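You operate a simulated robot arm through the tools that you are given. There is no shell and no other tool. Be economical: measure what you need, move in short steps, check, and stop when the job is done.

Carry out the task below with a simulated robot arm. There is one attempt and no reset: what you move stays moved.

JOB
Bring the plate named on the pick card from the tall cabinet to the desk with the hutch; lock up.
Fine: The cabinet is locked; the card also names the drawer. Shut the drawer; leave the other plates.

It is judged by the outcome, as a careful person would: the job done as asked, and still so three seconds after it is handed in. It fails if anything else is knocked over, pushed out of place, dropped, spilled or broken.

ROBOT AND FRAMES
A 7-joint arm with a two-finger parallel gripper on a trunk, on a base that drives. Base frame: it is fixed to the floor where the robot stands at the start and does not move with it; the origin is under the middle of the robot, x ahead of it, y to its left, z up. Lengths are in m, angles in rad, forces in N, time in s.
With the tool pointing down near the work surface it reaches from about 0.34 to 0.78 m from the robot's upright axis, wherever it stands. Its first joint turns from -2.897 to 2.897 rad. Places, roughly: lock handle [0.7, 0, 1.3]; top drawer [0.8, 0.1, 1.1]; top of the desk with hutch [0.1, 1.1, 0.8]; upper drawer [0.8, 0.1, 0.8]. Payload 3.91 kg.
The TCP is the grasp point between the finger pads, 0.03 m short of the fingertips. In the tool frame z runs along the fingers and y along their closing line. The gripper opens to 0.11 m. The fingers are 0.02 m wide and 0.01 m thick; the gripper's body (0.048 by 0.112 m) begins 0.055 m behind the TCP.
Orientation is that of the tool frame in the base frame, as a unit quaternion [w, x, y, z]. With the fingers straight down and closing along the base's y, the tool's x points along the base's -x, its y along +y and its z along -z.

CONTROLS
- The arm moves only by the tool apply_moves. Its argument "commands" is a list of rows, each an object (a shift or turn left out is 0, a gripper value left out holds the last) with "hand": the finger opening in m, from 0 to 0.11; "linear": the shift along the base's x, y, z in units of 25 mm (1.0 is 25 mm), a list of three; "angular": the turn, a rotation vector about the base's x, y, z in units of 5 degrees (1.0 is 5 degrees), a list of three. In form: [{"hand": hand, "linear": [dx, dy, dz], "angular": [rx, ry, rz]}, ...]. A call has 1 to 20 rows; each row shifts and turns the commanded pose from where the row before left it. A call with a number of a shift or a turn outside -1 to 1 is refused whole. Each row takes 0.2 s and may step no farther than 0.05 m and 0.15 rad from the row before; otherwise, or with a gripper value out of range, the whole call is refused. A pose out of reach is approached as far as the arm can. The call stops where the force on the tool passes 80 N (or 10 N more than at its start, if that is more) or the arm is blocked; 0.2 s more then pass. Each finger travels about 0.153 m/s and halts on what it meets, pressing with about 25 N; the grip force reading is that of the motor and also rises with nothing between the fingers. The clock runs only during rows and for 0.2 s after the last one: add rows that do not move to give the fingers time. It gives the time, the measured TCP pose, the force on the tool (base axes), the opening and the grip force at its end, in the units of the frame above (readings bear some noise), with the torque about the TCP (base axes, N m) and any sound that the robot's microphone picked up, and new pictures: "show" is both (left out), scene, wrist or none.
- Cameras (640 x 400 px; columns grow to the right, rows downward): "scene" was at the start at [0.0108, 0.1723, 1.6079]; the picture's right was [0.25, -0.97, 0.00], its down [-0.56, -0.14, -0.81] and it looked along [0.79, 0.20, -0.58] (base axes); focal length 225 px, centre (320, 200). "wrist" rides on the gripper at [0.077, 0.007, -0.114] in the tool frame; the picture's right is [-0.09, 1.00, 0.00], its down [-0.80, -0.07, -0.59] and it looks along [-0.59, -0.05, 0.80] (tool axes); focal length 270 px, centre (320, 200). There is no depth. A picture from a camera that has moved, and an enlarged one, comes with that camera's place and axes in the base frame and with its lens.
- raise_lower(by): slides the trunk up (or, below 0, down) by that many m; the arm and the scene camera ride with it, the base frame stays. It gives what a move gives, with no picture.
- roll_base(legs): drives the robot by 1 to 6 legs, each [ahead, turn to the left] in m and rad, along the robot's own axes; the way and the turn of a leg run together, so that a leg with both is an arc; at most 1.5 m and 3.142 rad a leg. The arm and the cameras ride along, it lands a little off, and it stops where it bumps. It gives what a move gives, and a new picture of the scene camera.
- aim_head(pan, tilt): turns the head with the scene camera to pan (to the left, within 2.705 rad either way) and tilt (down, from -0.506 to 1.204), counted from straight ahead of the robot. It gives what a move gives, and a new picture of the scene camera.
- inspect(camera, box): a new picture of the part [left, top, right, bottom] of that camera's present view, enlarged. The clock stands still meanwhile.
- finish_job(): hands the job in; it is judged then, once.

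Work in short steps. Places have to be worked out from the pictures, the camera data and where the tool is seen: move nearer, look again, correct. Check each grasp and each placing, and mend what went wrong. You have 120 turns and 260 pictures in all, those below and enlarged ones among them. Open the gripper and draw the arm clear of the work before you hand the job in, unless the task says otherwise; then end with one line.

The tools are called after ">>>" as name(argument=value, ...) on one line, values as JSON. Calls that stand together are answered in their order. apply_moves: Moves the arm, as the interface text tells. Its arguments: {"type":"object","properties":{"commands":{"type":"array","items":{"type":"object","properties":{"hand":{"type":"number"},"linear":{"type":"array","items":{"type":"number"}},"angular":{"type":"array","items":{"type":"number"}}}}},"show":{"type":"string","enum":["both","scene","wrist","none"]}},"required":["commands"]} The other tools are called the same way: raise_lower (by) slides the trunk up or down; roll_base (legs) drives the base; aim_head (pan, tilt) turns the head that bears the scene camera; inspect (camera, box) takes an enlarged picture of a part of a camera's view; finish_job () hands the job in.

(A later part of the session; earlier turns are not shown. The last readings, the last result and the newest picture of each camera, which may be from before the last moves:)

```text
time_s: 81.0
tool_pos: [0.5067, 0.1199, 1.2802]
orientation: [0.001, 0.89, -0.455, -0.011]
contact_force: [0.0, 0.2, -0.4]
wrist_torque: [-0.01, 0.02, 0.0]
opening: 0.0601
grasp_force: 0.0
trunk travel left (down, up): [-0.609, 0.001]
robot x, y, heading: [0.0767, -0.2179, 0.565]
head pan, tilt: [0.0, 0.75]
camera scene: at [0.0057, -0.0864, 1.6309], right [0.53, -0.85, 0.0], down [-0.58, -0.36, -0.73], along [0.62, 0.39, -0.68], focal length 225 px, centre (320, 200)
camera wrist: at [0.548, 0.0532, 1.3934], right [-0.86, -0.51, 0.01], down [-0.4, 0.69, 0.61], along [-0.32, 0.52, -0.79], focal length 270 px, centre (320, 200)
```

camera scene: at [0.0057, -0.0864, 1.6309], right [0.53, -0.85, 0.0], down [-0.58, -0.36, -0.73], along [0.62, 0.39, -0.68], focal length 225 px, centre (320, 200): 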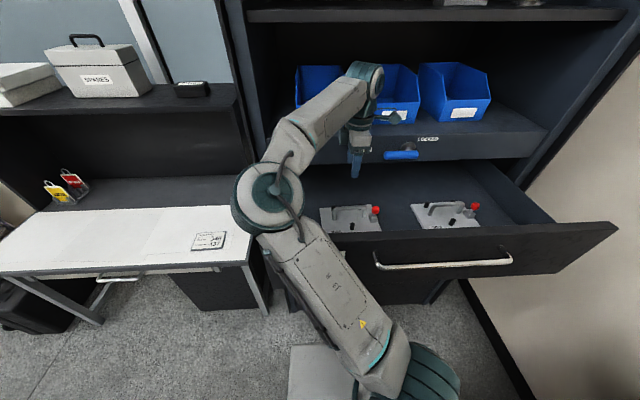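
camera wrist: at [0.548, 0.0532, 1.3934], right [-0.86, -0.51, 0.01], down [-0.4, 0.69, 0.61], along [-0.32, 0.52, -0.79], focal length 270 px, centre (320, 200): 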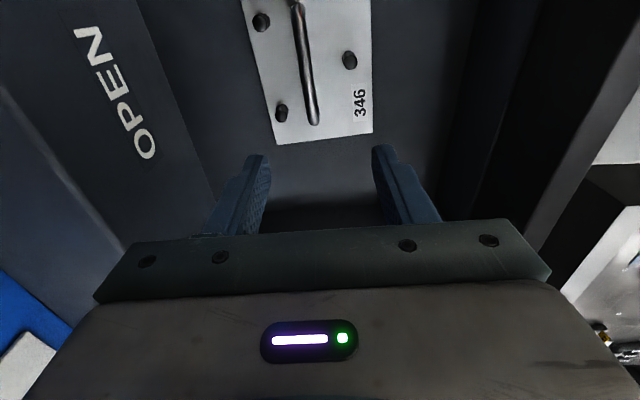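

The elbow swings out to the left and away as the hand goes down, which is good. I'll zoom on the plate to refine the handle height.

>>> inspect(camera="scene", box=[300, 140, 396, 240])

>>> inspect(camera="wrist", box=[220, 0, 420, 150])

```text
4.00 times, centred on (348, 190) of scene
camera zoom: at [0.0057, -0.0864, 1.6309], right [0.53, -0.85, 0.0], down [-0.58, -0.36, -0.73], along [0.62, 0.39, -0.68], focal length 898 px, centre (208, 240)
```

zoom: 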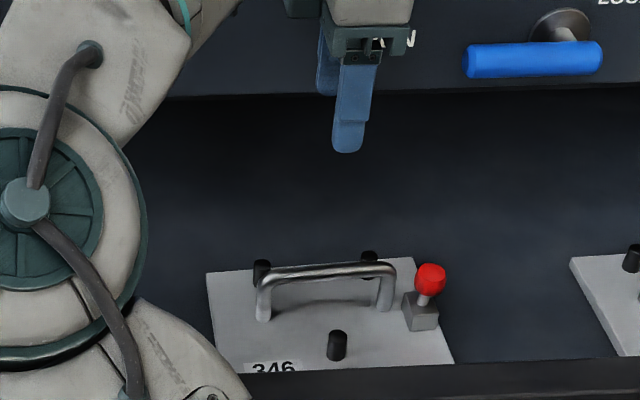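

```text
2.67 times, centred on (320, 75) of wrist
camera zoom: at [0.548, 0.0532, 1.3934], right [-0.86, -0.51, 0.01], down [-0.4, 0.69, 0.61], along [-0.32, 0.52, -0.79], focal length 721 px, centre (320, 533)
```

zoom: 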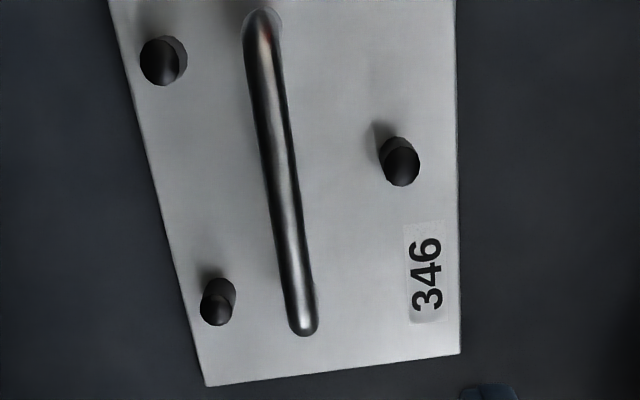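

By the wrist camera, the bar's centre is about 0.015 to the right and a few mm toward the robot. Its top is at z ≈ 1.085. I'll shift, narrow the fingers to 0.04 to clear the pins, lower 0.07 and recheck.

>>> apply_moves(commands=[{"hand": 0.04, "linear": [0.08, -0.44, 0]}, {"linear": [0, 0, -0.7]}, {"linear": [0, 0, -0.7]}, {"linear": [0, 0, -0.7]}, {"linear": [0, 0, -0.7]}, {"linear": [0, 0, 0]}])

```text
time_s: 82.3
tool_pos: [0.5085, 0.1094, 1.2097]
orientation: [0.001, 0.89, -0.455, -0.01]
contact_force: [-0.8, -0.1, 0.4]
wrist_torque: [-0.01, -0.01, 0.01]
opening: 0.04
grasp_force: 0.0
trunk travel left (down, up): [-0.609, 0.001]
robot x, y, heading: [0.0755, -0.2145, 0.563]
head pan, tilt: [0.0, 0.75]
camera scene: at [0.0057, -0.0864, 1.6309], right [0.53, -0.85, 0.0], down [-0.58, -0.36, -0.73], along [0.62, 0.39, -0.68], focal length 225 px, centre (320, 200)
camera wrist: at [0.5503, 0.0424, 1.3223], right [-0.86, -0.51, 0.01], down [-0.4, 0.69, 0.61], along [-0.32, 0.52, -0.79], focal length 270 px, centre (320, 200)
```

scene: 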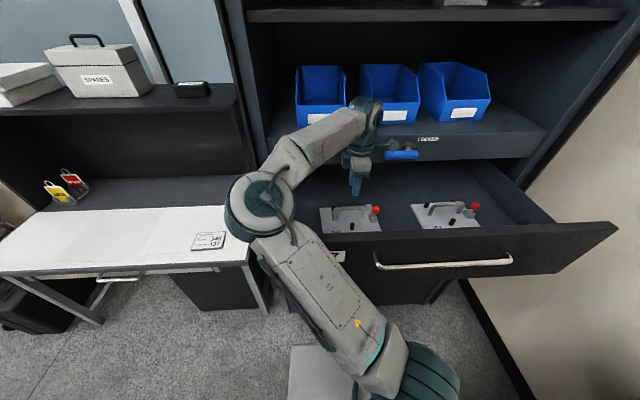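
wrist: 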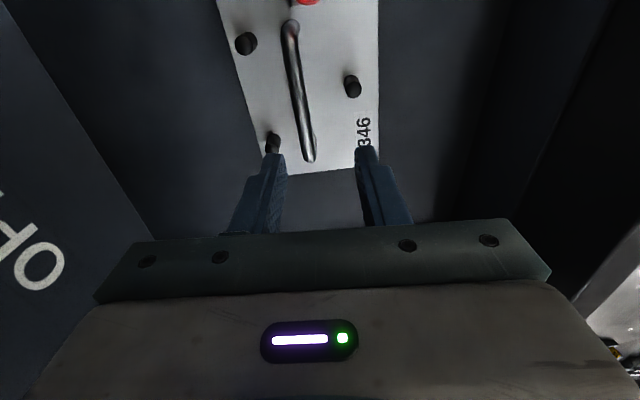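

Correcting my zoom conversion, the bar is 0.014 further toward the panel, which agrees with the triangulation. I'll shift and lower again.

>>> apply_moves(commands=[{"linear": [0.46, 0.33, 0]}, {"linear": [0, 0, -0.7]}, {"linear": [0, 0, -0.7]}, {"linear": [0, 0, -0.7]}, {"linear": [0, 0, 0]}])

```text
time_s: 83.5
tool_pos: [0.5206, 0.1174, 1.1575]
orientation: [0.0, 0.89, -0.455, -0.01]
contact_force: [-0.8, -0.2, 0.2]
wrist_torque: [-0.03, -0.01, 0.02]
opening: 0.0401
grasp_force: 0.0
trunk travel left (down, up): [-0.609, 0.001]
robot x, y, heading: [0.0781, -0.2161, 0.567]
head pan, tilt: [0.0, 0.75]
camera scene: at [0.0057, -0.0864, 1.6309], right [0.53, -0.85, 0.0], down [-0.58, -0.36, -0.73], along [0.62, 0.39, -0.68], focal length 225 px, centre (320, 200)
camera wrist: at [0.5624, 0.051, 1.2709], right [-0.86, -0.51, 0.01], down [-0.4, 0.69, 0.61], along [-0.32, 0.52, -0.79], focal length 270 px, centre (320, 200)
```

scene: 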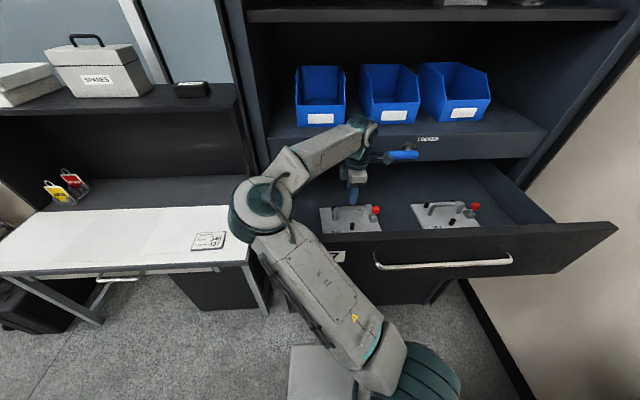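
wrist: 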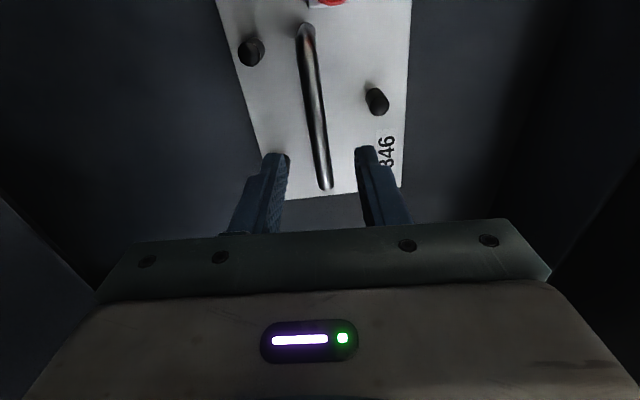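

The bar is now centred in the closing direction. Before going lower, I'll check the gap between the hand's camera bracket and the lever.

>>> inspect(camera="scene", box=[310, 110, 440, 230])

```text
3.33 times, centred on (375, 170) of scene
camera zoom: at [0.0057, -0.0864, 1.6309], right [0.53, -0.85, 0.0], down [-0.58, -0.36, -0.73], along [0.62, 0.39, -0.68], focal length 749 px, centre (137, 300)
```

zoom: 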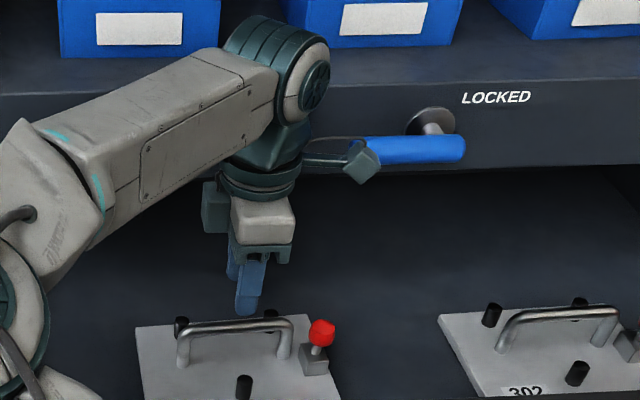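

The camera bracket passes very close in front of the lever tip. I'll shift 0.018 left, drop below lever level to z ≈ 1.105 and look again.

>>> apply_moves(commands=[{"linear": [-0.43, 0.58, 0]}, {"linear": [0, 0, -0.7]}, {"linear": [0, 0, -0.7]}, {"linear": [0, 0, -0.7]}, {"linear": [0, 0, 0]}])

>>> inspect(camera="scene", box=[310, 110, 440, 230])

```text
time_s: 84.8
tool_pos: [0.5088, 0.1306, 1.1051]
orientation: [0.001, 0.891, -0.455, -0.01]
contact_force: [0.4, -0.1, 0.2]
wrist_torque: [0.03, -0.01, -0.03]
opening: 0.04
grasp_force: 0.1
trunk travel left (down, up): [-0.609, 0.001]
robot x, y, heading: [0.0807, -0.2147, 0.561]
head pan, tilt: [0.0, 0.75]
camera scene: at [0.0057, -0.0864, 1.6309], right [0.53, -0.85, 0.0], down [-0.58, -0.36, -0.73], along [0.62, 0.39, -0.68], focal length 225 px, centre (320, 200)
camera wrist: at [0.5506, 0.0634, 1.217], right [-0.86, -0.51, 0.01], down [-0.4, 0.69, 0.61], along [-0.32, 0.52, -0.79], focal length 270 px, centre (320, 200)
```

scene: 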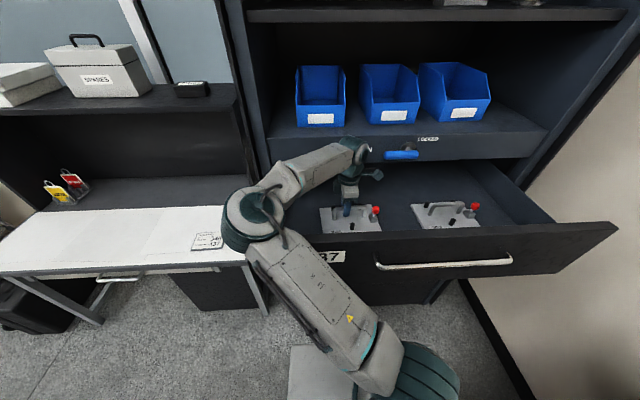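
wrist: 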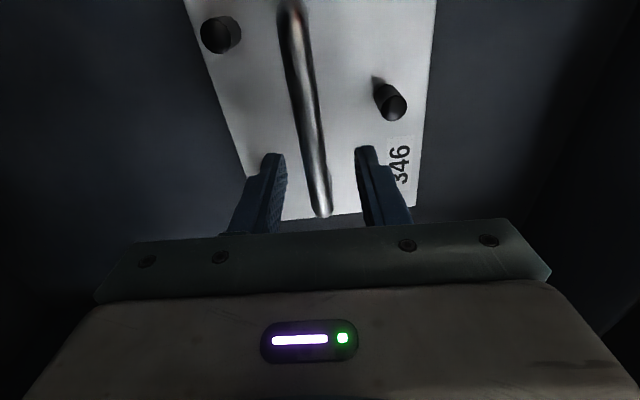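

```text
3.33 times, centred on (375, 170) of scene
camera zoom: at [0.0057, -0.0864, 1.6309], right [0.53, -0.85, 0.0], down [-0.58, -0.36, -0.73], along [0.62, 0.39, -0.68], focal length 749 px, centre (137, 300)
```

zoom: 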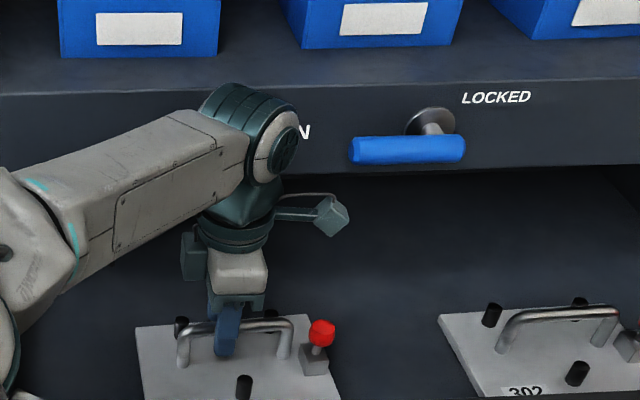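

The lever is untouched and the fingers are starting to straddle the bar. I'll shift 0.024 right to its centre, then lower to z ≈ 1.08.

>>> apply_moves(commands=[{"linear": [0.58, -0.77, 0]}, {"linear": [0, 0, -0.5]}, {"linear": [0, 0, -0.5]}, {"linear": [0, 0, 0]}])

>>> inspect(camera="scene", box=[310, 150, 410, 240])

```text
time_s: 85.8
tool_pos: [0.5235, 0.1117, 1.0793]
orientation: [0.0, 0.891, -0.455, -0.01]
contact_force: [-0.4, 0.5, 0.8]
wrist_torque: [-0.02, -0.02, 0.03]
opening: 0.0399
grasp_force: 0.0
trunk travel left (down, up): [-0.609, 0.001]
robot x, y, heading: [0.0789, -0.2171, 0.565]
head pan, tilt: [0.0, 0.75]
camera scene: at [0.0057, -0.0864, 1.6309], right [0.53, -0.85, 0.0], down [-0.58, -0.36, -0.73], along [0.62, 0.39, -0.68], focal length 225 px, centre (320, 200)
camera wrist: at [0.5644, 0.0463, 1.193], right [-0.86, -0.51, 0.01], down [-0.4, 0.69, 0.61], along [-0.32, 0.52, -0.79], focal length 270 px, centre (320, 200)
```

scene: 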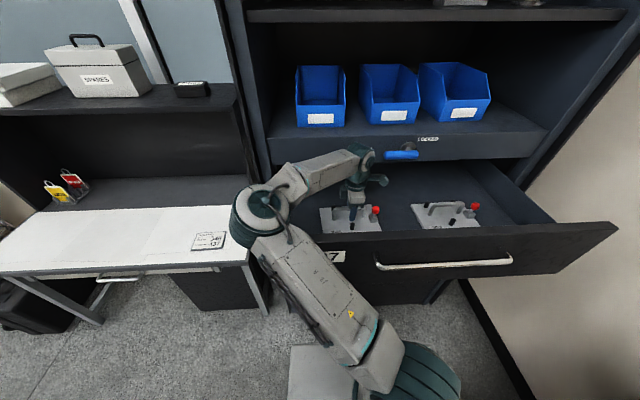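
wrist: 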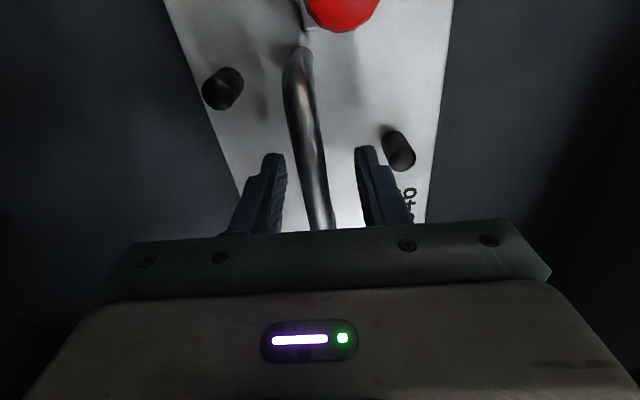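

```text
4.44 times, centred on (360, 195) of scene
camera zoom: at [0.0057, -0.0864, 1.6309], right [0.53, -0.85, 0.0], down [-0.58, -0.36, -0.73], along [0.62, 0.39, -0.68], focal length 998 px, centre (142, 222)
```

zoom: 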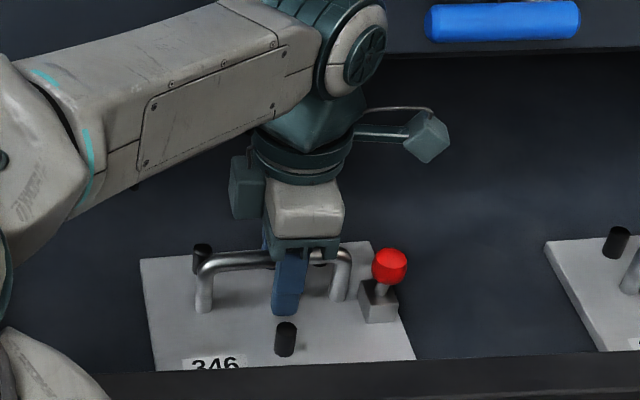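

The fingers straddle the bar at its middle, clear of the pins. Closing.

>>> apply_moves(commands=[{"hand": 0}, {}, {}, {}])

```text
time_s: 86.8
tool_pos: [0.5219, 0.1128, 1.0806]
orientation: [0.001, 0.89, -0.455, -0.011]
contact_force: [-0.8, -0.1, 0.0]
wrist_torque: [0.04, 0.01, 0.41]
opening: 0.0136
grasp_force: 25.0
trunk travel left (down, up): [-0.609, 0.001]
robot x, y, heading: [0.0762, -0.2171, 0.566]
head pan, tilt: [0.0, 0.75]
camera scene: at [0.0058, -0.0864, 1.6309], right [0.53, -0.85, 0.0], down [-0.58, -0.36, -0.73], along [0.62, 0.39, -0.68], focal length 225 px, centre (320, 200)
camera wrist: at [0.5643, 0.0465, 1.1931], right [-0.86, -0.51, 0.01], down [-0.4, 0.69, 0.61], along [-0.32, 0.52, -0.79], focal length 270 px, centre (320, 200)
```

scene: 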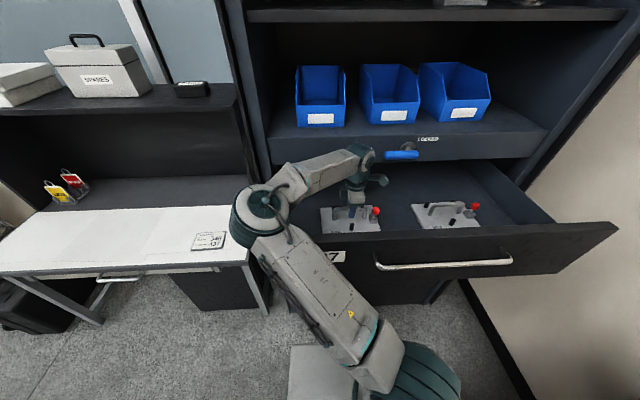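
wrist: 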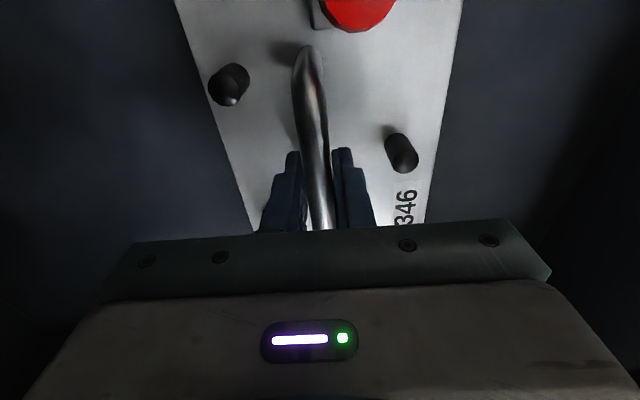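

Gripped at 0.0136 opening. Lift 25 mm as a test.

>>> apply_moves(commands=[{"linear": [0, 0, 0.5]}, {"linear": [0, 0, 0.5]}, {}, {}])

>>> inspect(camera="scene", box=[310, 150, 410, 240])

```text
time_s: 87.8
tool_pos: [0.5243, 0.1124, 1.1054]
orientation: [0.002, 0.891, -0.454, -0.011]
contact_force: [-0.1, 0.1, -9.2]
wrist_torque: [0.07, -0.05, -0.03]
opening: 0.0138
grasp_force: 25.0
trunk travel left (down, up): [-0.609, 0.001]
robot x, y, heading: [0.0799, -0.2148, 0.563]
head pan, tilt: [0.0, 0.75]
camera scene: at [0.0065, -0.0858, 1.6309], right [0.53, -0.85, 0.0], down [-0.58, -0.36, -0.73], along [0.62, 0.39, -0.68], focal length 225 px, centre (320, 200)
camera wrist: at [0.5658, 0.0456, 1.2176], right [-0.86, -0.51, 0.01], down [-0.4, 0.69, 0.61], along [-0.32, 0.52, -0.79], focal length 270 px, centre (320, 200)
```

scene: 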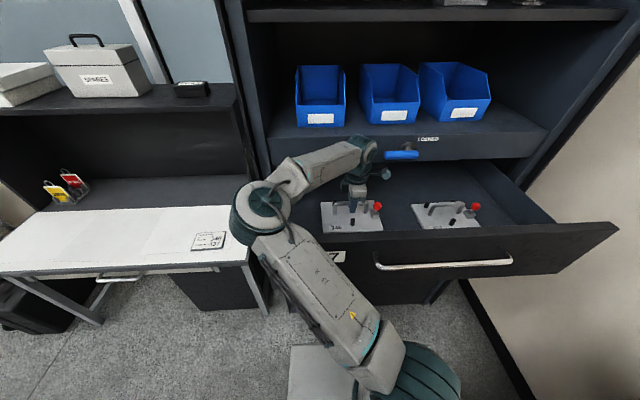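
wrist: 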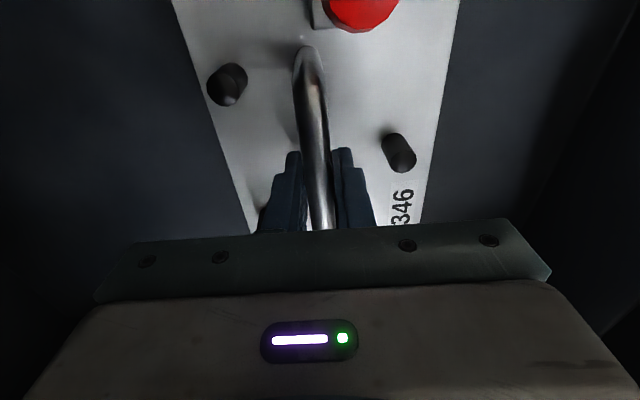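

```text
4.44 times, centred on (360, 195) of scene
camera zoom: at [0.0065, -0.0858, 1.6309], right [0.53, -0.85, 0.0], down [-0.58, -0.36, -0.73], along [0.62, 0.39, -0.68], focal length 998 px, centre (142, 222)
```

zoom: 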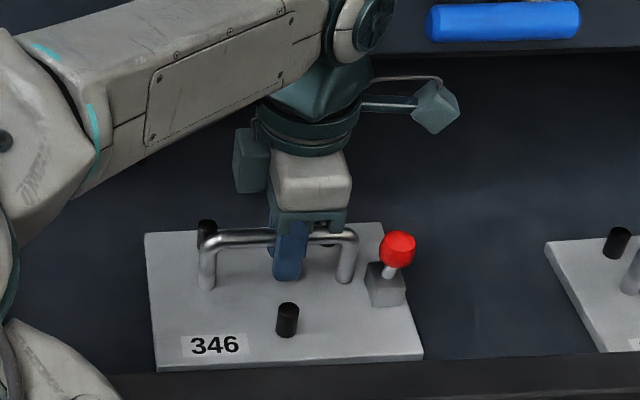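

The plate is free and level (~0.93 kg). I'll move it away from the panel and then raise it well above the drawer rim.

>>> apply_moves(commands=[{"linear": [-0.53, -0.4, 0]}, {"linear": [-0.53, -0.4, 0]}, {"linear": [-0.53, -0.4, 0.3]}, {"linear": [0, 0, 0.8]}, {"linear": [0, 0, 0.8]}, {"linear": [0, 0, 0.8]}, {"linear": [0, 0, 0.8]}, {"linear": [0, 0, 0.8]}, {"linear": [0, 0, 0.8]}, {"linear": [0, 0, 0.8]}, {"linear": [0, 0, 0.8]}, {"linear": [0, 0, 0.8]}, {"linear": [0, 0, 0.8]}, {"linear": [0, 0, 0.8]}, {"linear": [0, 0, 0.8]}, {}])

```text
time_s: 91.2
tool_pos: [0.4841, 0.0822, 1.3515]
orientation: [0.002, 0.891, -0.454, -0.01]
contact_force: [0.3, 0.4, -9.2]
wrist_torque: [0.01, -0.01, -0.03]
opening: 0.0136
grasp_force: 25.4
trunk travel left (down, up): [-0.609, 0.001]
robot x, y, heading: [0.0803, -0.2198, 0.565]
head pan, tilt: [0.0, 0.75]
camera scene: at [0.0065, -0.0858, 1.6309], right [0.53, -0.85, 0.0], down [-0.58, -0.36, -0.73], along [0.62, 0.39, -0.68], focal length 225 px, centre (320, 200)
camera wrist: at [0.5253, 0.0159, 1.4646], right [-0.86, -0.51, 0.01], down [-0.4, 0.69, 0.61], along [-0.32, 0.52, -0.79], focal length 270 px, centre (320, 200)
```

scene: 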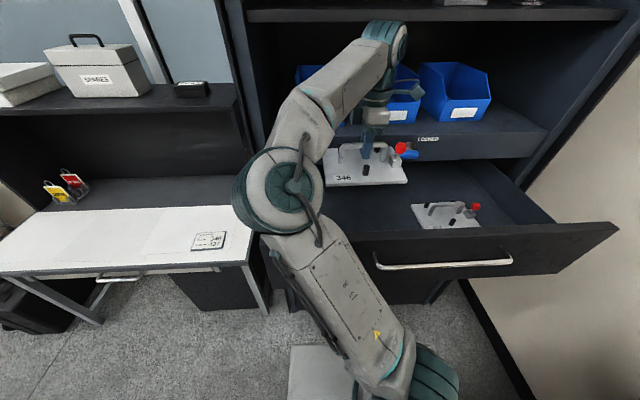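
wrist: 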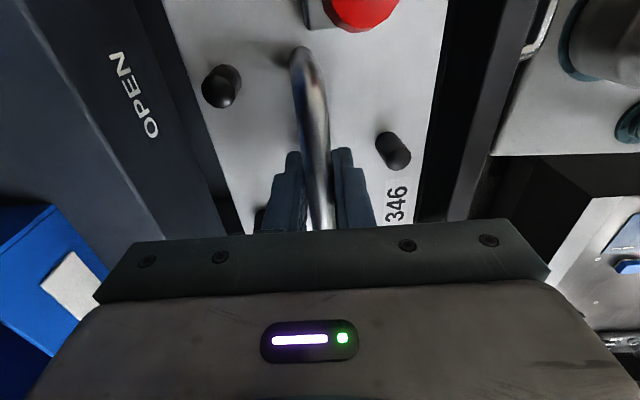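

The plate is held at z 1.35. I'll raise and retract it close to the robot for the drive.

>>> apply_moves(commands=[{"linear": [-0.3, -0.4, 0.5]}, {"linear": [-0.3, -0.4, 0.5]}, {"linear": [-0.4, -0.45, 0.5]}, {"linear": [-0.4, -0.45, 0.5]}, {"linear": [-0.5, -0.5, 0.4]}, {"linear": [-0.5, -0.5, 0.4]}, {"linear": [-0.5, -0.5, 0.2]}, {}], show="scene")

>>> aim_head(pan=1.1, tilt=0.6)

```text
time_s: 93.0
tool_pos: [0.414, 0.0007, 1.4267]
orientation: [0.001, 0.89, -0.455, -0.012]
contact_force: [-0.7, 1.0, -9.2]
wrist_torque: [0.04, -0.02, -0.02]
opening: 0.0135
grasp_force: 24.9
trunk travel left (down, up): [-0.609, 0.001]
robot x, y, heading: [0.075, -0.2182, 0.565]
head pan, tilt: [0.0, 0.75]
camera scene: at [0.0065, -0.0857, 1.6309], right [0.53, -0.85, 0.0], down [-0.58, -0.36, -0.73], along [0.62, 0.39, -0.68], focal length 225 px, centre (320, 200)
```

scene: 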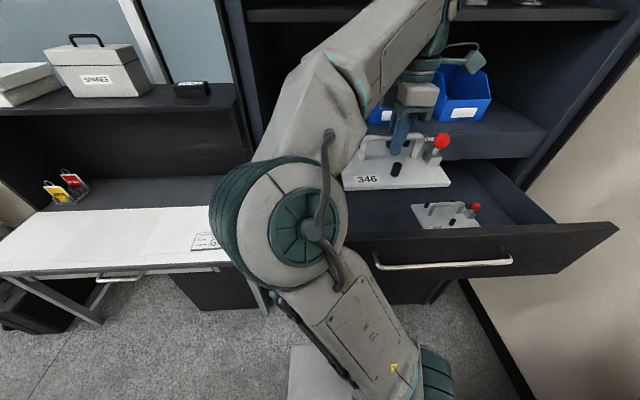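

```text
time_s: 94.3
tool_pos: [0.4121, 0.0005, 1.4269]
orientation: [0.001, 0.891, -0.455, -0.011]
contact_force: [0.4, -0.2, -9.1]
wrist_torque: [0.05, 0.0, -0.01]
opening: 0.0139
grasp_force: 24.8
trunk travel left (down, up): [-0.609, 0.001]
robot x, y, heading: [0.0806, -0.2138, 0.564]
head pan, tilt: [1.1, 0.6]
camera scene: at [-0.0719, -0.0423, 1.6438], right [1.0, 0.09, 0.0], down [0.05, -0.56, -0.82], along [-0.07, 0.82, -0.57], focal length 225 px, centre (320, 200)
```

scene: 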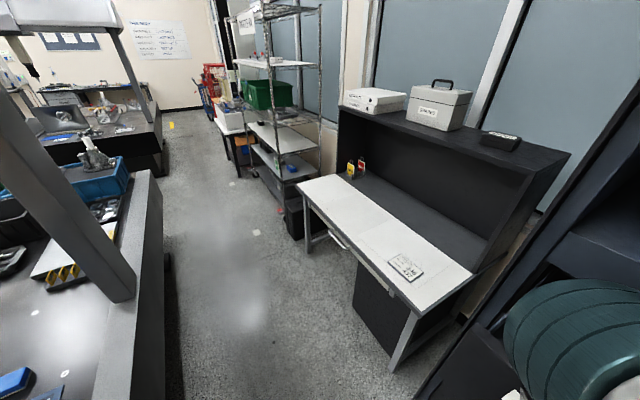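

The desk has clear worktop left of the card. Its front edge runs parallel to the cabinet face, about 0.5 m along the normal, with a bench opposite, so the aisle is tight. I'll turn to face along the aisle and drive forward 0.63 m, leaving the desk on the robot's right.

>>> roll_base(legs=[[0, 1.5], [0.63, 0]])

>>> aim_head(pan=-0.9, tilt=0.7)

```text
time_s: 101.4
tool_pos: [-0.3707, 0.7126, 1.4272]
orientation: [0.008, 0.968, 0.249, -0.007]
contact_force: [-0.2, -0.4, -9.5]
wrist_torque: [-0.01, 0.05, -0.05]
opening: 0.0138
grasp_force: 25.1
trunk travel left (down, up): [-0.609, 0.001]
robot x, y, heading: [-0.1947, 0.3519, 2.007]
head pan, tilt: [1.1, 0.6]
camera scene: at [-0.3834, 0.2232, 1.6438], right [0.03, 1.0, 0.0], down [0.57, -0.02, -0.82], along [-0.82, 0.03, -0.57], focal length 225 px, centre (320, 200)
```

scene: 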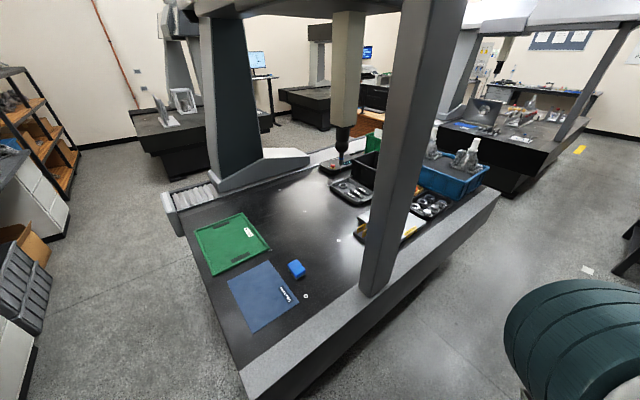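

```text
time_s: 103.3
tool_pos: [-0.3676, 0.7121, 1.4274]
orientation: [0.008, 0.968, 0.249, -0.007]
contact_force: [-0.1, -0.3, -9.2]
wrist_torque: [0.02, 0.05, 0.01]
opening: 0.0138
grasp_force: 24.8
trunk travel left (down, up): [-0.609, 0.001]
robot x, y, heading: [-0.1955, 0.3515, 2.008]
head pan, tilt: [-0.901, 0.7]
camera scene: at [-0.257, 0.2958, 1.6352], right [0.9, -0.45, 0.0], down [-0.29, -0.58, -0.76], along [0.34, 0.68, -0.64], focal length 225 px, centre (320, 200)
```

scene: 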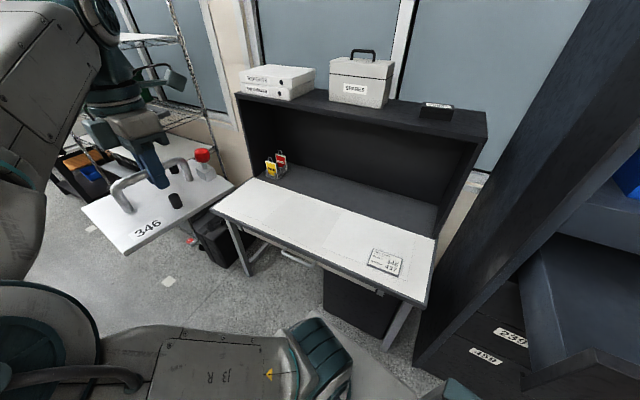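

The worktop left of the card is clear, and I'm targeting (0.09, 0.934). I'll swing the plate to the right around the robot at this height.

>>> apply_moves(commands=[{"linear": [0.93, 0.25, 0], "angular": [0, 0, -0.7]}, {"linear": [0.93, 0.25, 0], "angular": [0, 0, -0.7]}, {"linear": [0.93, 0.25, 0], "angular": [0, 0, -0.7]}, {"linear": [0.93, 0.25, 0], "angular": [0, 0, -0.7]}, {"linear": [0.93, 0.25, 0], "angular": [0, 0, -0.7]}, {"linear": [0.93, 0.2, 0], "angular": [0, 0, -0.7]}, {"linear": [0.93, 0.1, 0], "angular": [0, 0, -0.7]}, {"linear": [0.93, 0, 0], "angular": [0, 0, -0.7]}, {"linear": [0.93, -0.1, 0], "angular": [0, 0, -0.7]}, {"linear": [0.93, -0.2, 0], "angular": [0, 0, -0.7]}, {"linear": [0.93, -0.2, 0], "angular": [0, 0, -0.7]}, {"linear": [0.93, -0.2, 0], "angular": [0, 0, -0.7]}, {"linear": [0.93, -0.2, 0], "angular": [0, 0, -0.7]}, {"linear": [0.93, -0.2, 0], "angular": [0, 0, -0.7]}, {"linear": [0.93, -0.2, 0], "angular": [0, 0, -0.7]}, {}], show="scene")

```text
time_s: 106.7
tool_pos: [-0.019, 0.7169, 1.4272]
orientation: [0.003, 0.978, -0.206, -0.009]
contact_force: [0.1, -0.2, -9.6]
wrist_torque: [0.03, 0.01, 0.0]
opening: 0.0134
grasp_force: 25.1
trunk travel left (down, up): [-0.609, 0.001]
robot x, y, heading: [-0.1906, 0.3522, 2.012]
head pan, tilt: [-0.901, 0.7]
camera scene: at [-0.2567, 0.2958, 1.6352], right [0.9, -0.45, 0.0], down [-0.29, -0.58, -0.76], along [0.34, 0.68, -0.64], focal length 225 px, centre (320, 200)
```

scene: 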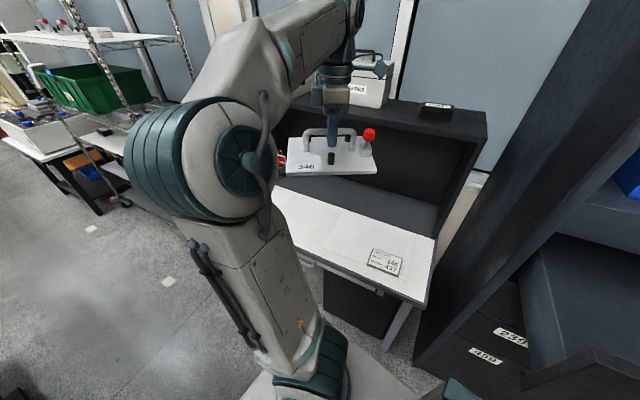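

Plate is steady. I'll extend toward the target while lowering; the hutch is set well back.

>>> apply_moves(commands=[{"linear": [0.4, 0.79, -0.9]}, {"linear": [0.4, 0.79, -0.9]}, {"linear": [0.4, 0.79, -0.9]}, {"linear": [0.4, 0.79, -0.9]}, {"linear": [0.4, 0.79, -0.9]}, {"linear": [0.4, 0.79, -0.9]}, {"linear": [0.4, 0.79, -0.9]}, {"linear": [0.4, 0.79, -0.9]}, {"linear": [0.4, 0.79, -0.9]}, {"linear": [0.4, 0.79, -0.9]}, {"linear": [0.4, 0.79, -0.9]}, {}], show="scene")

```text
time_s: 109.3
tool_pos: [-0.0138, 0.7504, 1.3853]
orientation: [0.001, 0.979, -0.204, -0.008]
contact_force: [0.7, -0.7, -9.8]
wrist_torque: [0.04, 0.04, 0.03]
opening: 0.0137
grasp_force: 25.1
out of reach, approached as far as the arm can: row 2, 3, 4, 5, 6, 7, 8, 9, 10, 11
trunk travel left (down, up): [-0.609, 0.001]
robot x, y, heading: [-0.1921, 0.3504, 2.011]
head pan, tilt: [-0.901, 0.7]
camera scene: at [-0.2561, 0.296, 1.6352], right [0.9, -0.45, 0.0], down [-0.29, -0.58, -0.76], along [0.34, 0.68, -0.64], focal length 225 px, centre (320, 200)
```

scene: 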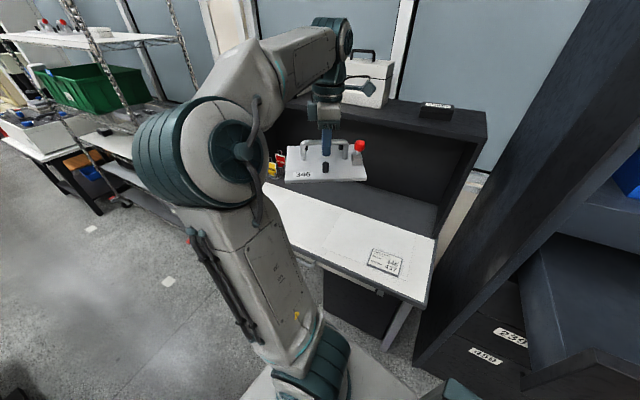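

The arm is at a limit again, but the plate's yaw on the desk is free. I'll turn the hand about 35° clockwise to relax the wrist, then extend.

>>> apply_moves(commands=[{"angular": [0, 0, -1]}, {"angular": [0, 0, -1]}, {"angular": [0, 0, -1]}, {"angular": [0, 0, -1]}, {"angular": [0, 0, -1]}, {"angular": [0, 0, -1]}, {"angular": [0, 0, -1]}, {"linear": [0.4, 0.7, -0.2]}, {"linear": [0.4, 0.7, -0.4]}, {"linear": [0.4, 0.7, -0.6]}, {"linear": [0.4, 0.7, -0.8]}, {}], show="scene")

```text
time_s: 111.9
tool_pos: [-0.018, 0.7586, 1.3843]
orientation: [0.001, 0.871, -0.49, -0.011]
contact_force: [0.7, 0.3, -9.6]
wrist_torque: [0.05, -0.01, -0.04]
opening: 0.0138
grasp_force: 24.8
out of reach, approached as far as the arm can: row 8, 9, 10, 11
trunk travel left (down, up): [-0.609, 0.001]
robot x, y, heading: [-0.1924, 0.3521, 2.005]
head pan, tilt: [-0.901, 0.7]
camera scene: at [-0.256, 0.2959, 1.6352], right [0.9, -0.45, 0.0], down [-0.29, -0.58, -0.76], along [0.34, 0.68, -0.64], focal length 225 px, centre (320, 200)
```

scene: 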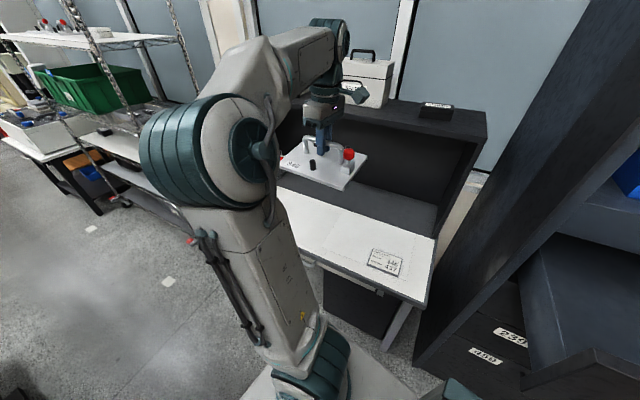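

Still limited in extension. I'll test which direction is free by trying straight down at this radius.

>>> apply_moves(commands=[{"linear": [0, 0, -0.6]}, {"linear": [0, 0, -0.6]}, {"linear": [0, 0, -0.6]}, {"linear": [0, 0, -0.6]}, {}], show="none")

>>> apply_moves(commands=[{"linear": [-0.6, 0.6, 0]}, {"linear": [-0.6, 0.6, 0]}, {"linear": [-0.6, 0.6, 0]}, {}], show="scene")

```text
time_s: 113.1
tool_pos: [-0.0172, 0.7587, 1.3224]
orientation: [0.0, 0.872, -0.489, -0.011]
contact_force: [0.2, 0.0, -9.3]
wrist_torque: [0.02, -0.05, 0.03]
opening: 0.0137
grasp_force: 25.3
trunk travel left (down, up): [-0.609, 0.001]
robot x, y, heading: [-0.1921, 0.3557, 2.01]
head pan, tilt: [-0.901, 0.7]
```

```text
time_s: 114.1
tool_pos: [-0.0592, 0.8049, 1.3248]
orientation: [0.001, 0.871, -0.49, -0.01]
contact_force: [-0.2, -0.2, -9.3]
wrist_torque: [0.02, 0.01, -0.03]
opening: 0.0136
grasp_force: 25.6
trunk travel left (down, up): [-0.609, 0.001]
robot x, y, heading: [-0.1942, 0.3505, 2.011]
head pan, tilt: [-0.901, 0.7]
camera scene: at [-0.2557, 0.2956, 1.6352], right [0.89, -0.45, 0.0], down [-0.29, -0.58, -0.76], along [0.34, 0.68, -0.64], focal length 225 px, centre (320, 200)
```

scene: 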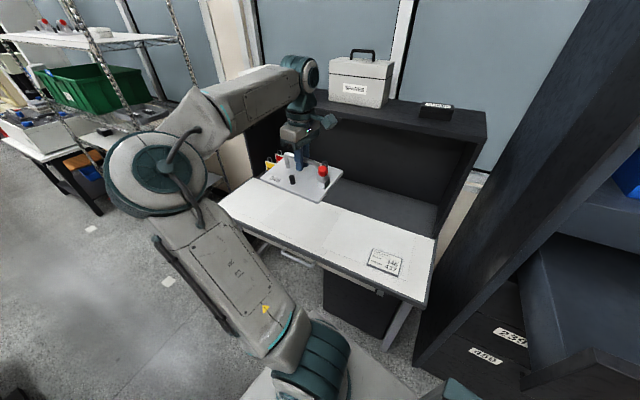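

Both motions are free, so only the far-right direction was limiting. With the plate still in front of the desk edge and well above it, I'll lower the trunk 0.3 m.

>>> raise_lower(by=-0.3)

>>> apply_moves(commands=[{"linear": [0.3, 0.8, 0]}, {"linear": [0.3, 0.8, 0]}, {"linear": [0.3, 0.8, 0]}, {"linear": [0.3, 0.8, 0]}, {"linear": [0.3, 0.8, 0]}, {}], show="both")

```text
time_s: 117.1
tool_pos: [-0.06, 0.8035, 1.0216]
orientation: [0.0, 0.872, -0.49, -0.01]
contact_force: [-0.5, 0.4, -9.6]
wrist_torque: [0.03, 0.0, -0.01]
opening: 0.0137
grasp_force: 25.5
trunk travel left (down, up): [-0.309, 0.301]
robot x, y, heading: [-0.1978, 0.3502, 2.009]
head pan, tilt: [-0.901, 0.7]
```

```text
time_s: 118.5
tool_pos: [-0.0583, 0.8127, 1.0242]
orientation: [-0.002, 0.872, -0.489, -0.01]
contact_force: [0.0, 0.0, -9.9]
wrist_torque: [0.02, -0.02, 0.01]
opening: 0.0138
grasp_force: 25.2
out of reach, approached as far as the arm can: row 1, 2, 3, 4, 5
trunk travel left (down, up): [-0.309, 0.301]
robot x, y, heading: [-0.1956, 0.3496, 2.01]
head pan, tilt: [-0.901, 0.7]
camera scene: at [-0.2562, 0.2959, 1.3352], right [0.9, -0.45, 0.0], down [-0.29, -0.58, -0.76], along [0.34, 0.68, -0.64], focal length 225 px, centre (320, 200)
camera wrist: at [-0.0232, 0.7429, 1.1372], right [-0.9, -0.45, 0.01], down [-0.35, 0.71, 0.61], along [-0.28, 0.54, -0.79], focal length 270 px, centre (320, 200)
```

scene: 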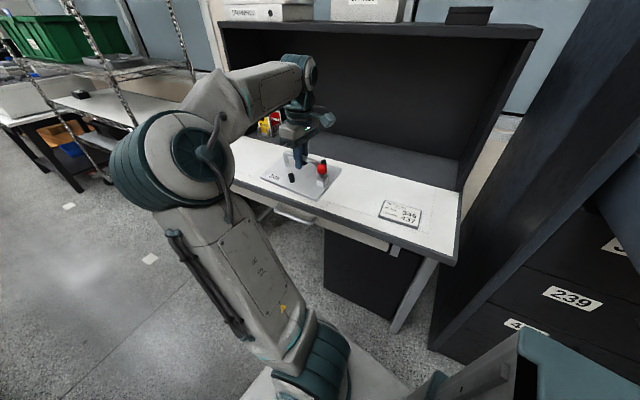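
wrist: 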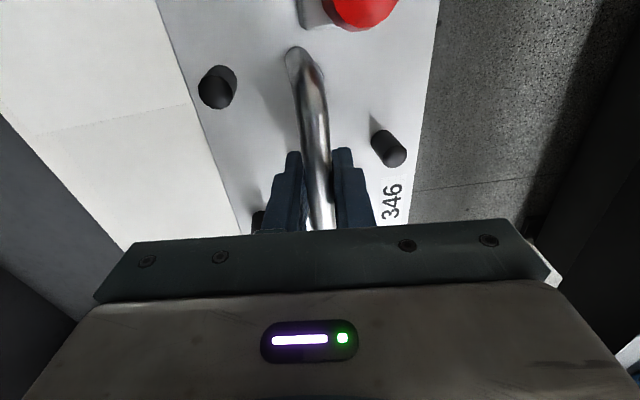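

The limit is on height relative to the shoulder: lower is freer. I'll lower the hand to z ≈ 0.94 (plate bottom still ~0.08 over the desk) and extend.

>>> apply_moves(commands=[{"linear": [0, 0, -0.8]}, {"linear": [0, 0, -0.8]}, {"linear": [0, 0, -0.8]}, {"linear": [0, 0, -0.8]}, {"linear": [0.3, 0.8, 0]}, {"linear": [0.3, 0.8, 0]}, {"linear": [0.3, 0.8, 0]}, {"linear": [0.3, 0.8, 0]}, {"linear": [0.3, 0.8, 0]}, {}], show="both")

```text
time_s: 120.7
tool_pos: [-0.0618, 0.8165, 0.9484]
orientation: [-0.002, 0.873, -0.488, -0.01]
contact_force: [0.1, -0.2, -8.7]
wrist_torque: [0.01, 0.0, -0.02]
opening: 0.0134
grasp_force: 25.8
out of reach, approached as far as the arm can: row 4, 5, 6, 7, 8, 9
trunk travel left (down, up): [-0.309, 0.301]
robot x, y, heading: [-0.1938, 0.3531, 2.01]
head pan, tilt: [-0.901, 0.7]
camera scene: at [-0.2562, 0.2959, 1.3352], right [0.9, -0.45, 0.0], down [-0.29, -0.58, -0.76], along [0.34, 0.68, -0.64], focal length 225 px, centre (320, 200)
camera wrist: at [-0.0257, 0.7468, 1.0609], right [-0.9, -0.45, 0.01], down [-0.35, 0.71, 0.61], along [-0.28, 0.54, -0.79], focal length 270 px, centre (320, 200)
```

scene: 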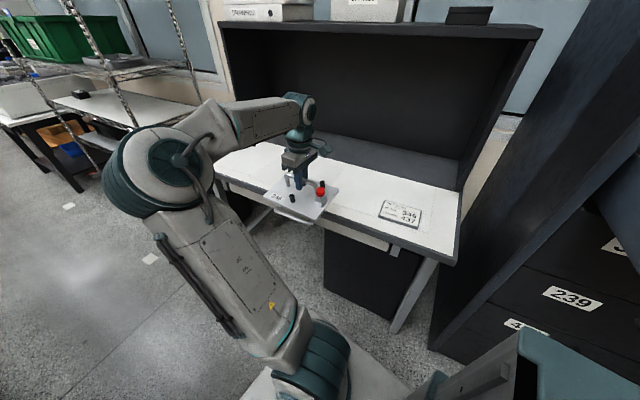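
wrist: 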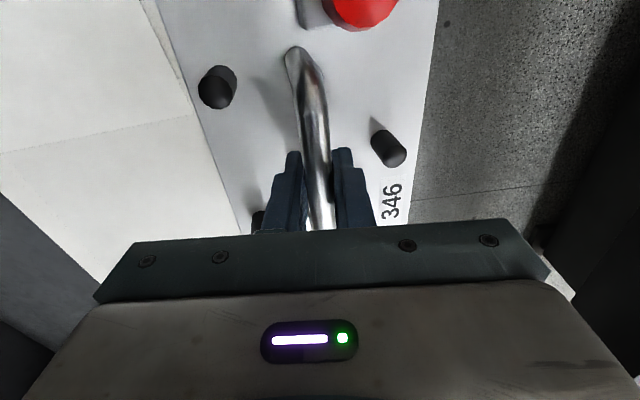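

A joint is binding again, possibly now because of the hand turn. I'll turn the hand back 35° and retry extending.

>>> apply_moves(commands=[{"angular": [0, 0, 1]}, {"angular": [0, 0, 1]}, {"angular": [0, 0, 1]}, {"angular": [0, 0, 1]}, {"angular": [0, 0, 1]}, {"angular": [0, 0, 1]}, {"angular": [0, 0, 1]}, {"linear": [0.2, 0.7, 0]}, {"linear": [0.2, 0.7, 0]}, {"linear": [0.2, 0.7, 0]}, {"linear": [0.2, 0.7, 0]}, {}], show="scene")

```text
time_s: 123.3
tool_pos: [-0.0703, 0.8242, 0.9578]
orientation: [0.002, 0.979, -0.204, -0.008]
contact_force: [-0.6, 0.2, -8.9]
wrist_torque: [0.0, 0.04, 0.01]
opening: 0.0139
grasp_force: 24.9
out of reach, approached as far as the arm can: row 1, 3, 4, 7, 8, 9, 10, 11
trunk travel left (down, up): [-0.309, 0.301]
robot x, y, heading: [-0.192, 0.3527, 2.011]
head pan, tilt: [-0.901, 0.7]
camera scene: at [-0.2563, 0.2959, 1.3352], right [0.9, -0.45, 0.0], down [-0.29, -0.58, -0.76], along [0.34, 0.68, -0.64], focal length 225 px, centre (320, 200)
```

scene: 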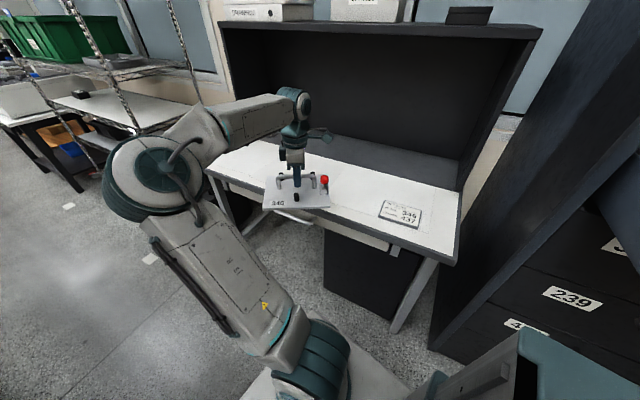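

It's not the wrist. The arm can't swing far to the right of the robot's own heading. I'll undo the swing and aim the base at the desk instead, so first I raise the trunk and bring the plate back in front of the robot.

>>> raise_lower(by=0.3)

>>> apply_moves(commands=[{"linear": [-0.5, -0.2, 0.5], "angular": [0, 0, 0.7]}, {"linear": [-0.8, -0.2, 0.5], "angular": [0, 0, 0.7]}, {"linear": [-0.8, -0.2, 0.5], "angular": [0, 0, 0.7]}, {"linear": [-0.8, -0.2, 0.5], "angular": [0, 0, 0.7]}, {"linear": [-0.8, -0.2, 0.5], "angular": [0, 0, 0.7]}, {"linear": [-0.8, -0.2, 0.5], "angular": [0, 0, 0.7]}, {"linear": [-0.8, -0.2, 0.5], "angular": [0, 0, 0.7]}, {"linear": [-0.8, -0.3, 0.5], "angular": [0, 0, 0.7]}, {"linear": [-0.8, -0.4, 0.5], "angular": [0, 0, 0.7]}, {"linear": [-0.8, -0.4, 0.5], "angular": [0, 0, 0.7]}, {"linear": [-0.8, -0.4, 0.4], "angular": [0, 0, 0.7]}, {"linear": [-0.8, -0.4, 0.4], "angular": [0, 0, 0.7]}, {"linear": [-0.8, -0.4, 0.4], "angular": [0, 0, 0.7]}, {"linear": [-0.8, -0.4, 0.4], "angular": [0, 0, 0.7]}, {"linear": [-0.4, -0.4, 0], "angular": [0, 0, 0.7]}, {}], show="scene")

```text
time_s: 126.3
tool_pos: [-0.0707, 0.8235, 1.2582]
orientation: [0.002, 0.979, -0.204, -0.009]
contact_force: [-0.4, -0.3, -9.7]
wrist_torque: [0.01, -0.02, 0.0]
opening: 0.0138
grasp_force: 25.2
trunk travel left (down, up): [-0.609, 0.001]
robot x, y, heading: [-0.1916, 0.3518, 2.01]
head pan, tilt: [-0.901, 0.7]
```

```text
time_s: 129.7
tool_pos: [-0.3563, 0.711, 1.4249]
orientation: [0.005, 0.968, 0.251, -0.007]
contact_force: [-0.1, 0.1, -9.6]
wrist_torque: [-0.02, 0.02, 0.0]
opening: 0.0138
grasp_force: 25.3
trunk travel left (down, up): [-0.609, 0.001]
robot x, y, heading: [-0.1915, 0.353, 2.011]
head pan, tilt: [-0.901, 0.7]
camera scene: at [-0.2568, 0.296, 1.6352], right [0.9, -0.45, 0.0], down [-0.29, -0.58, -0.76], along [0.34, 0.68, -0.64], focal length 225 px, centre (320, 200)
```

scene: 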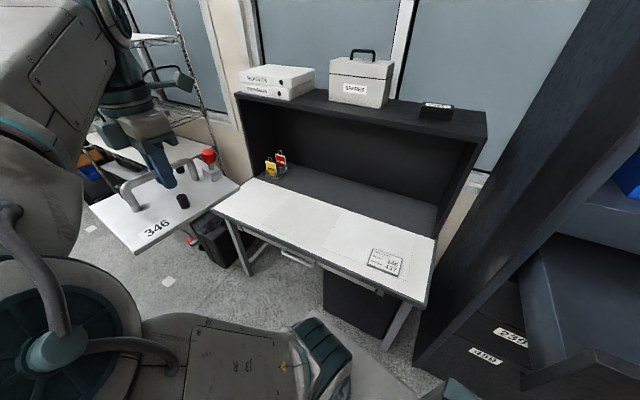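

Back in the earlier posture. I'll drive on to the middle of the desk, about (-0.37, 0.66), then check before turning.

>>> roll_base(legs=[[0, 0.077], [0.35, 0]])

>>> aim_head(pan=-1.3, tilt=1.0)

>>> aim_head(pan=1.4, tilt=1.0)

```text
time_s: 132.4
tool_pos: [-0.552, 0.9973, 1.4236]
orientation: [0.006, 0.959, 0.284, -0.008]
contact_force: [-0.1, 0.7, -9.1]
wrist_torque: [-0.02, 0.02, 0.0]
opening: 0.0138
grasp_force: 25.1
trunk travel left (down, up): [-0.609, 0.001]
robot x, y, heading: [-0.358, 0.6487, 2.084]
head pan, tilt: [-0.901, 0.7]
camera scene: at [-0.4206, 0.5901, 1.6352], right [0.92, -0.38, 0.0], down [-0.24, -0.6, -0.76], along [0.29, 0.71, -0.64], focal length 225 px, centre (320, 200)
```

scene: 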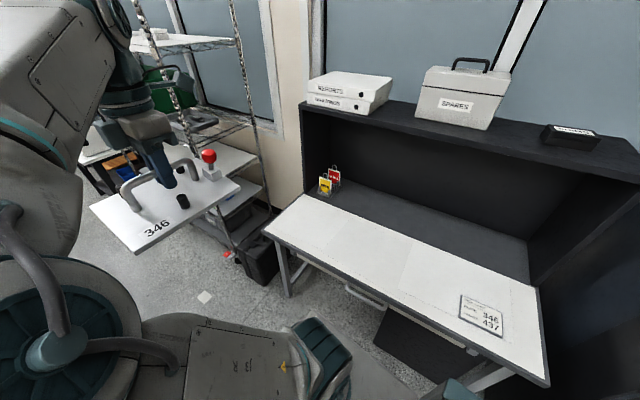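

```text
time_s: 133.3
tool_pos: [-0.5499, 0.9946, 1.4241]
orientation: [0.006, 0.958, 0.286, -0.007]
contact_force: [0.4, 0.4, -9.9]
wrist_torque: [-0.04, 0.03, -0.02]
opening: 0.0135
grasp_force: 24.7
trunk travel left (down, up): [-0.609, 0.001]
robot x, y, heading: [-0.3616, 0.6483, 2.079]
head pan, tilt: [-1.3, 1.0]
camera scene: at [-0.403, 0.5598, 1.6118], right [0.7, -0.71, 0.0], down [-0.6, -0.59, -0.54], along [0.38, 0.38, -0.84], focal length 225 px, centre (320, 200)
```

scene: 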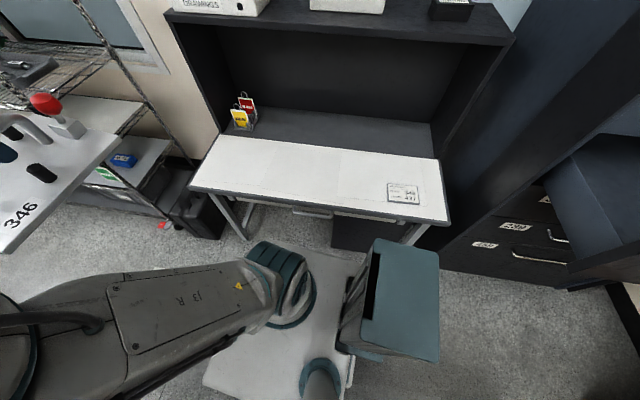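

```text
time_s: 135.7
tool_pos: [-0.5497, 0.9969, 1.4245]
orientation: [0.006, 0.959, 0.285, -0.008]
contact_force: [-0.3, -0.7, -10.0]
wrist_torque: [-0.03, 0.04, -0.02]
opening: 0.0136
grasp_force: 24.8
trunk travel left (down, up): [-0.609, 0.001]
robot x, y, heading: [-0.3571, 0.6511, 2.08]
head pan, tilt: [1.4, 1.0]
camera scene: at [-0.5181, 0.4875, 1.6118], right [-0.33, 0.94, 0.0], down [0.79, 0.28, -0.54], along [-0.51, -0.18, -0.84], focal length 225 px, centre (320, 200)
```

scene: 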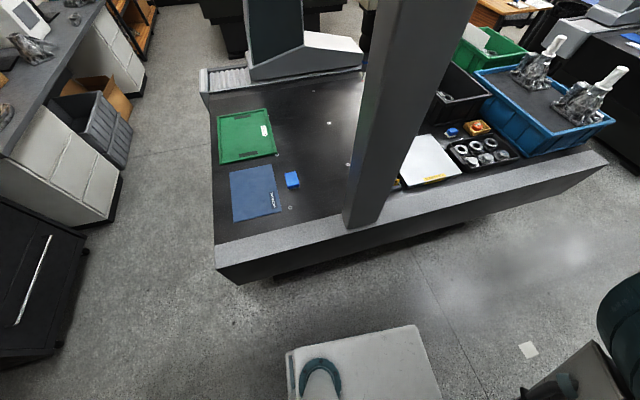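

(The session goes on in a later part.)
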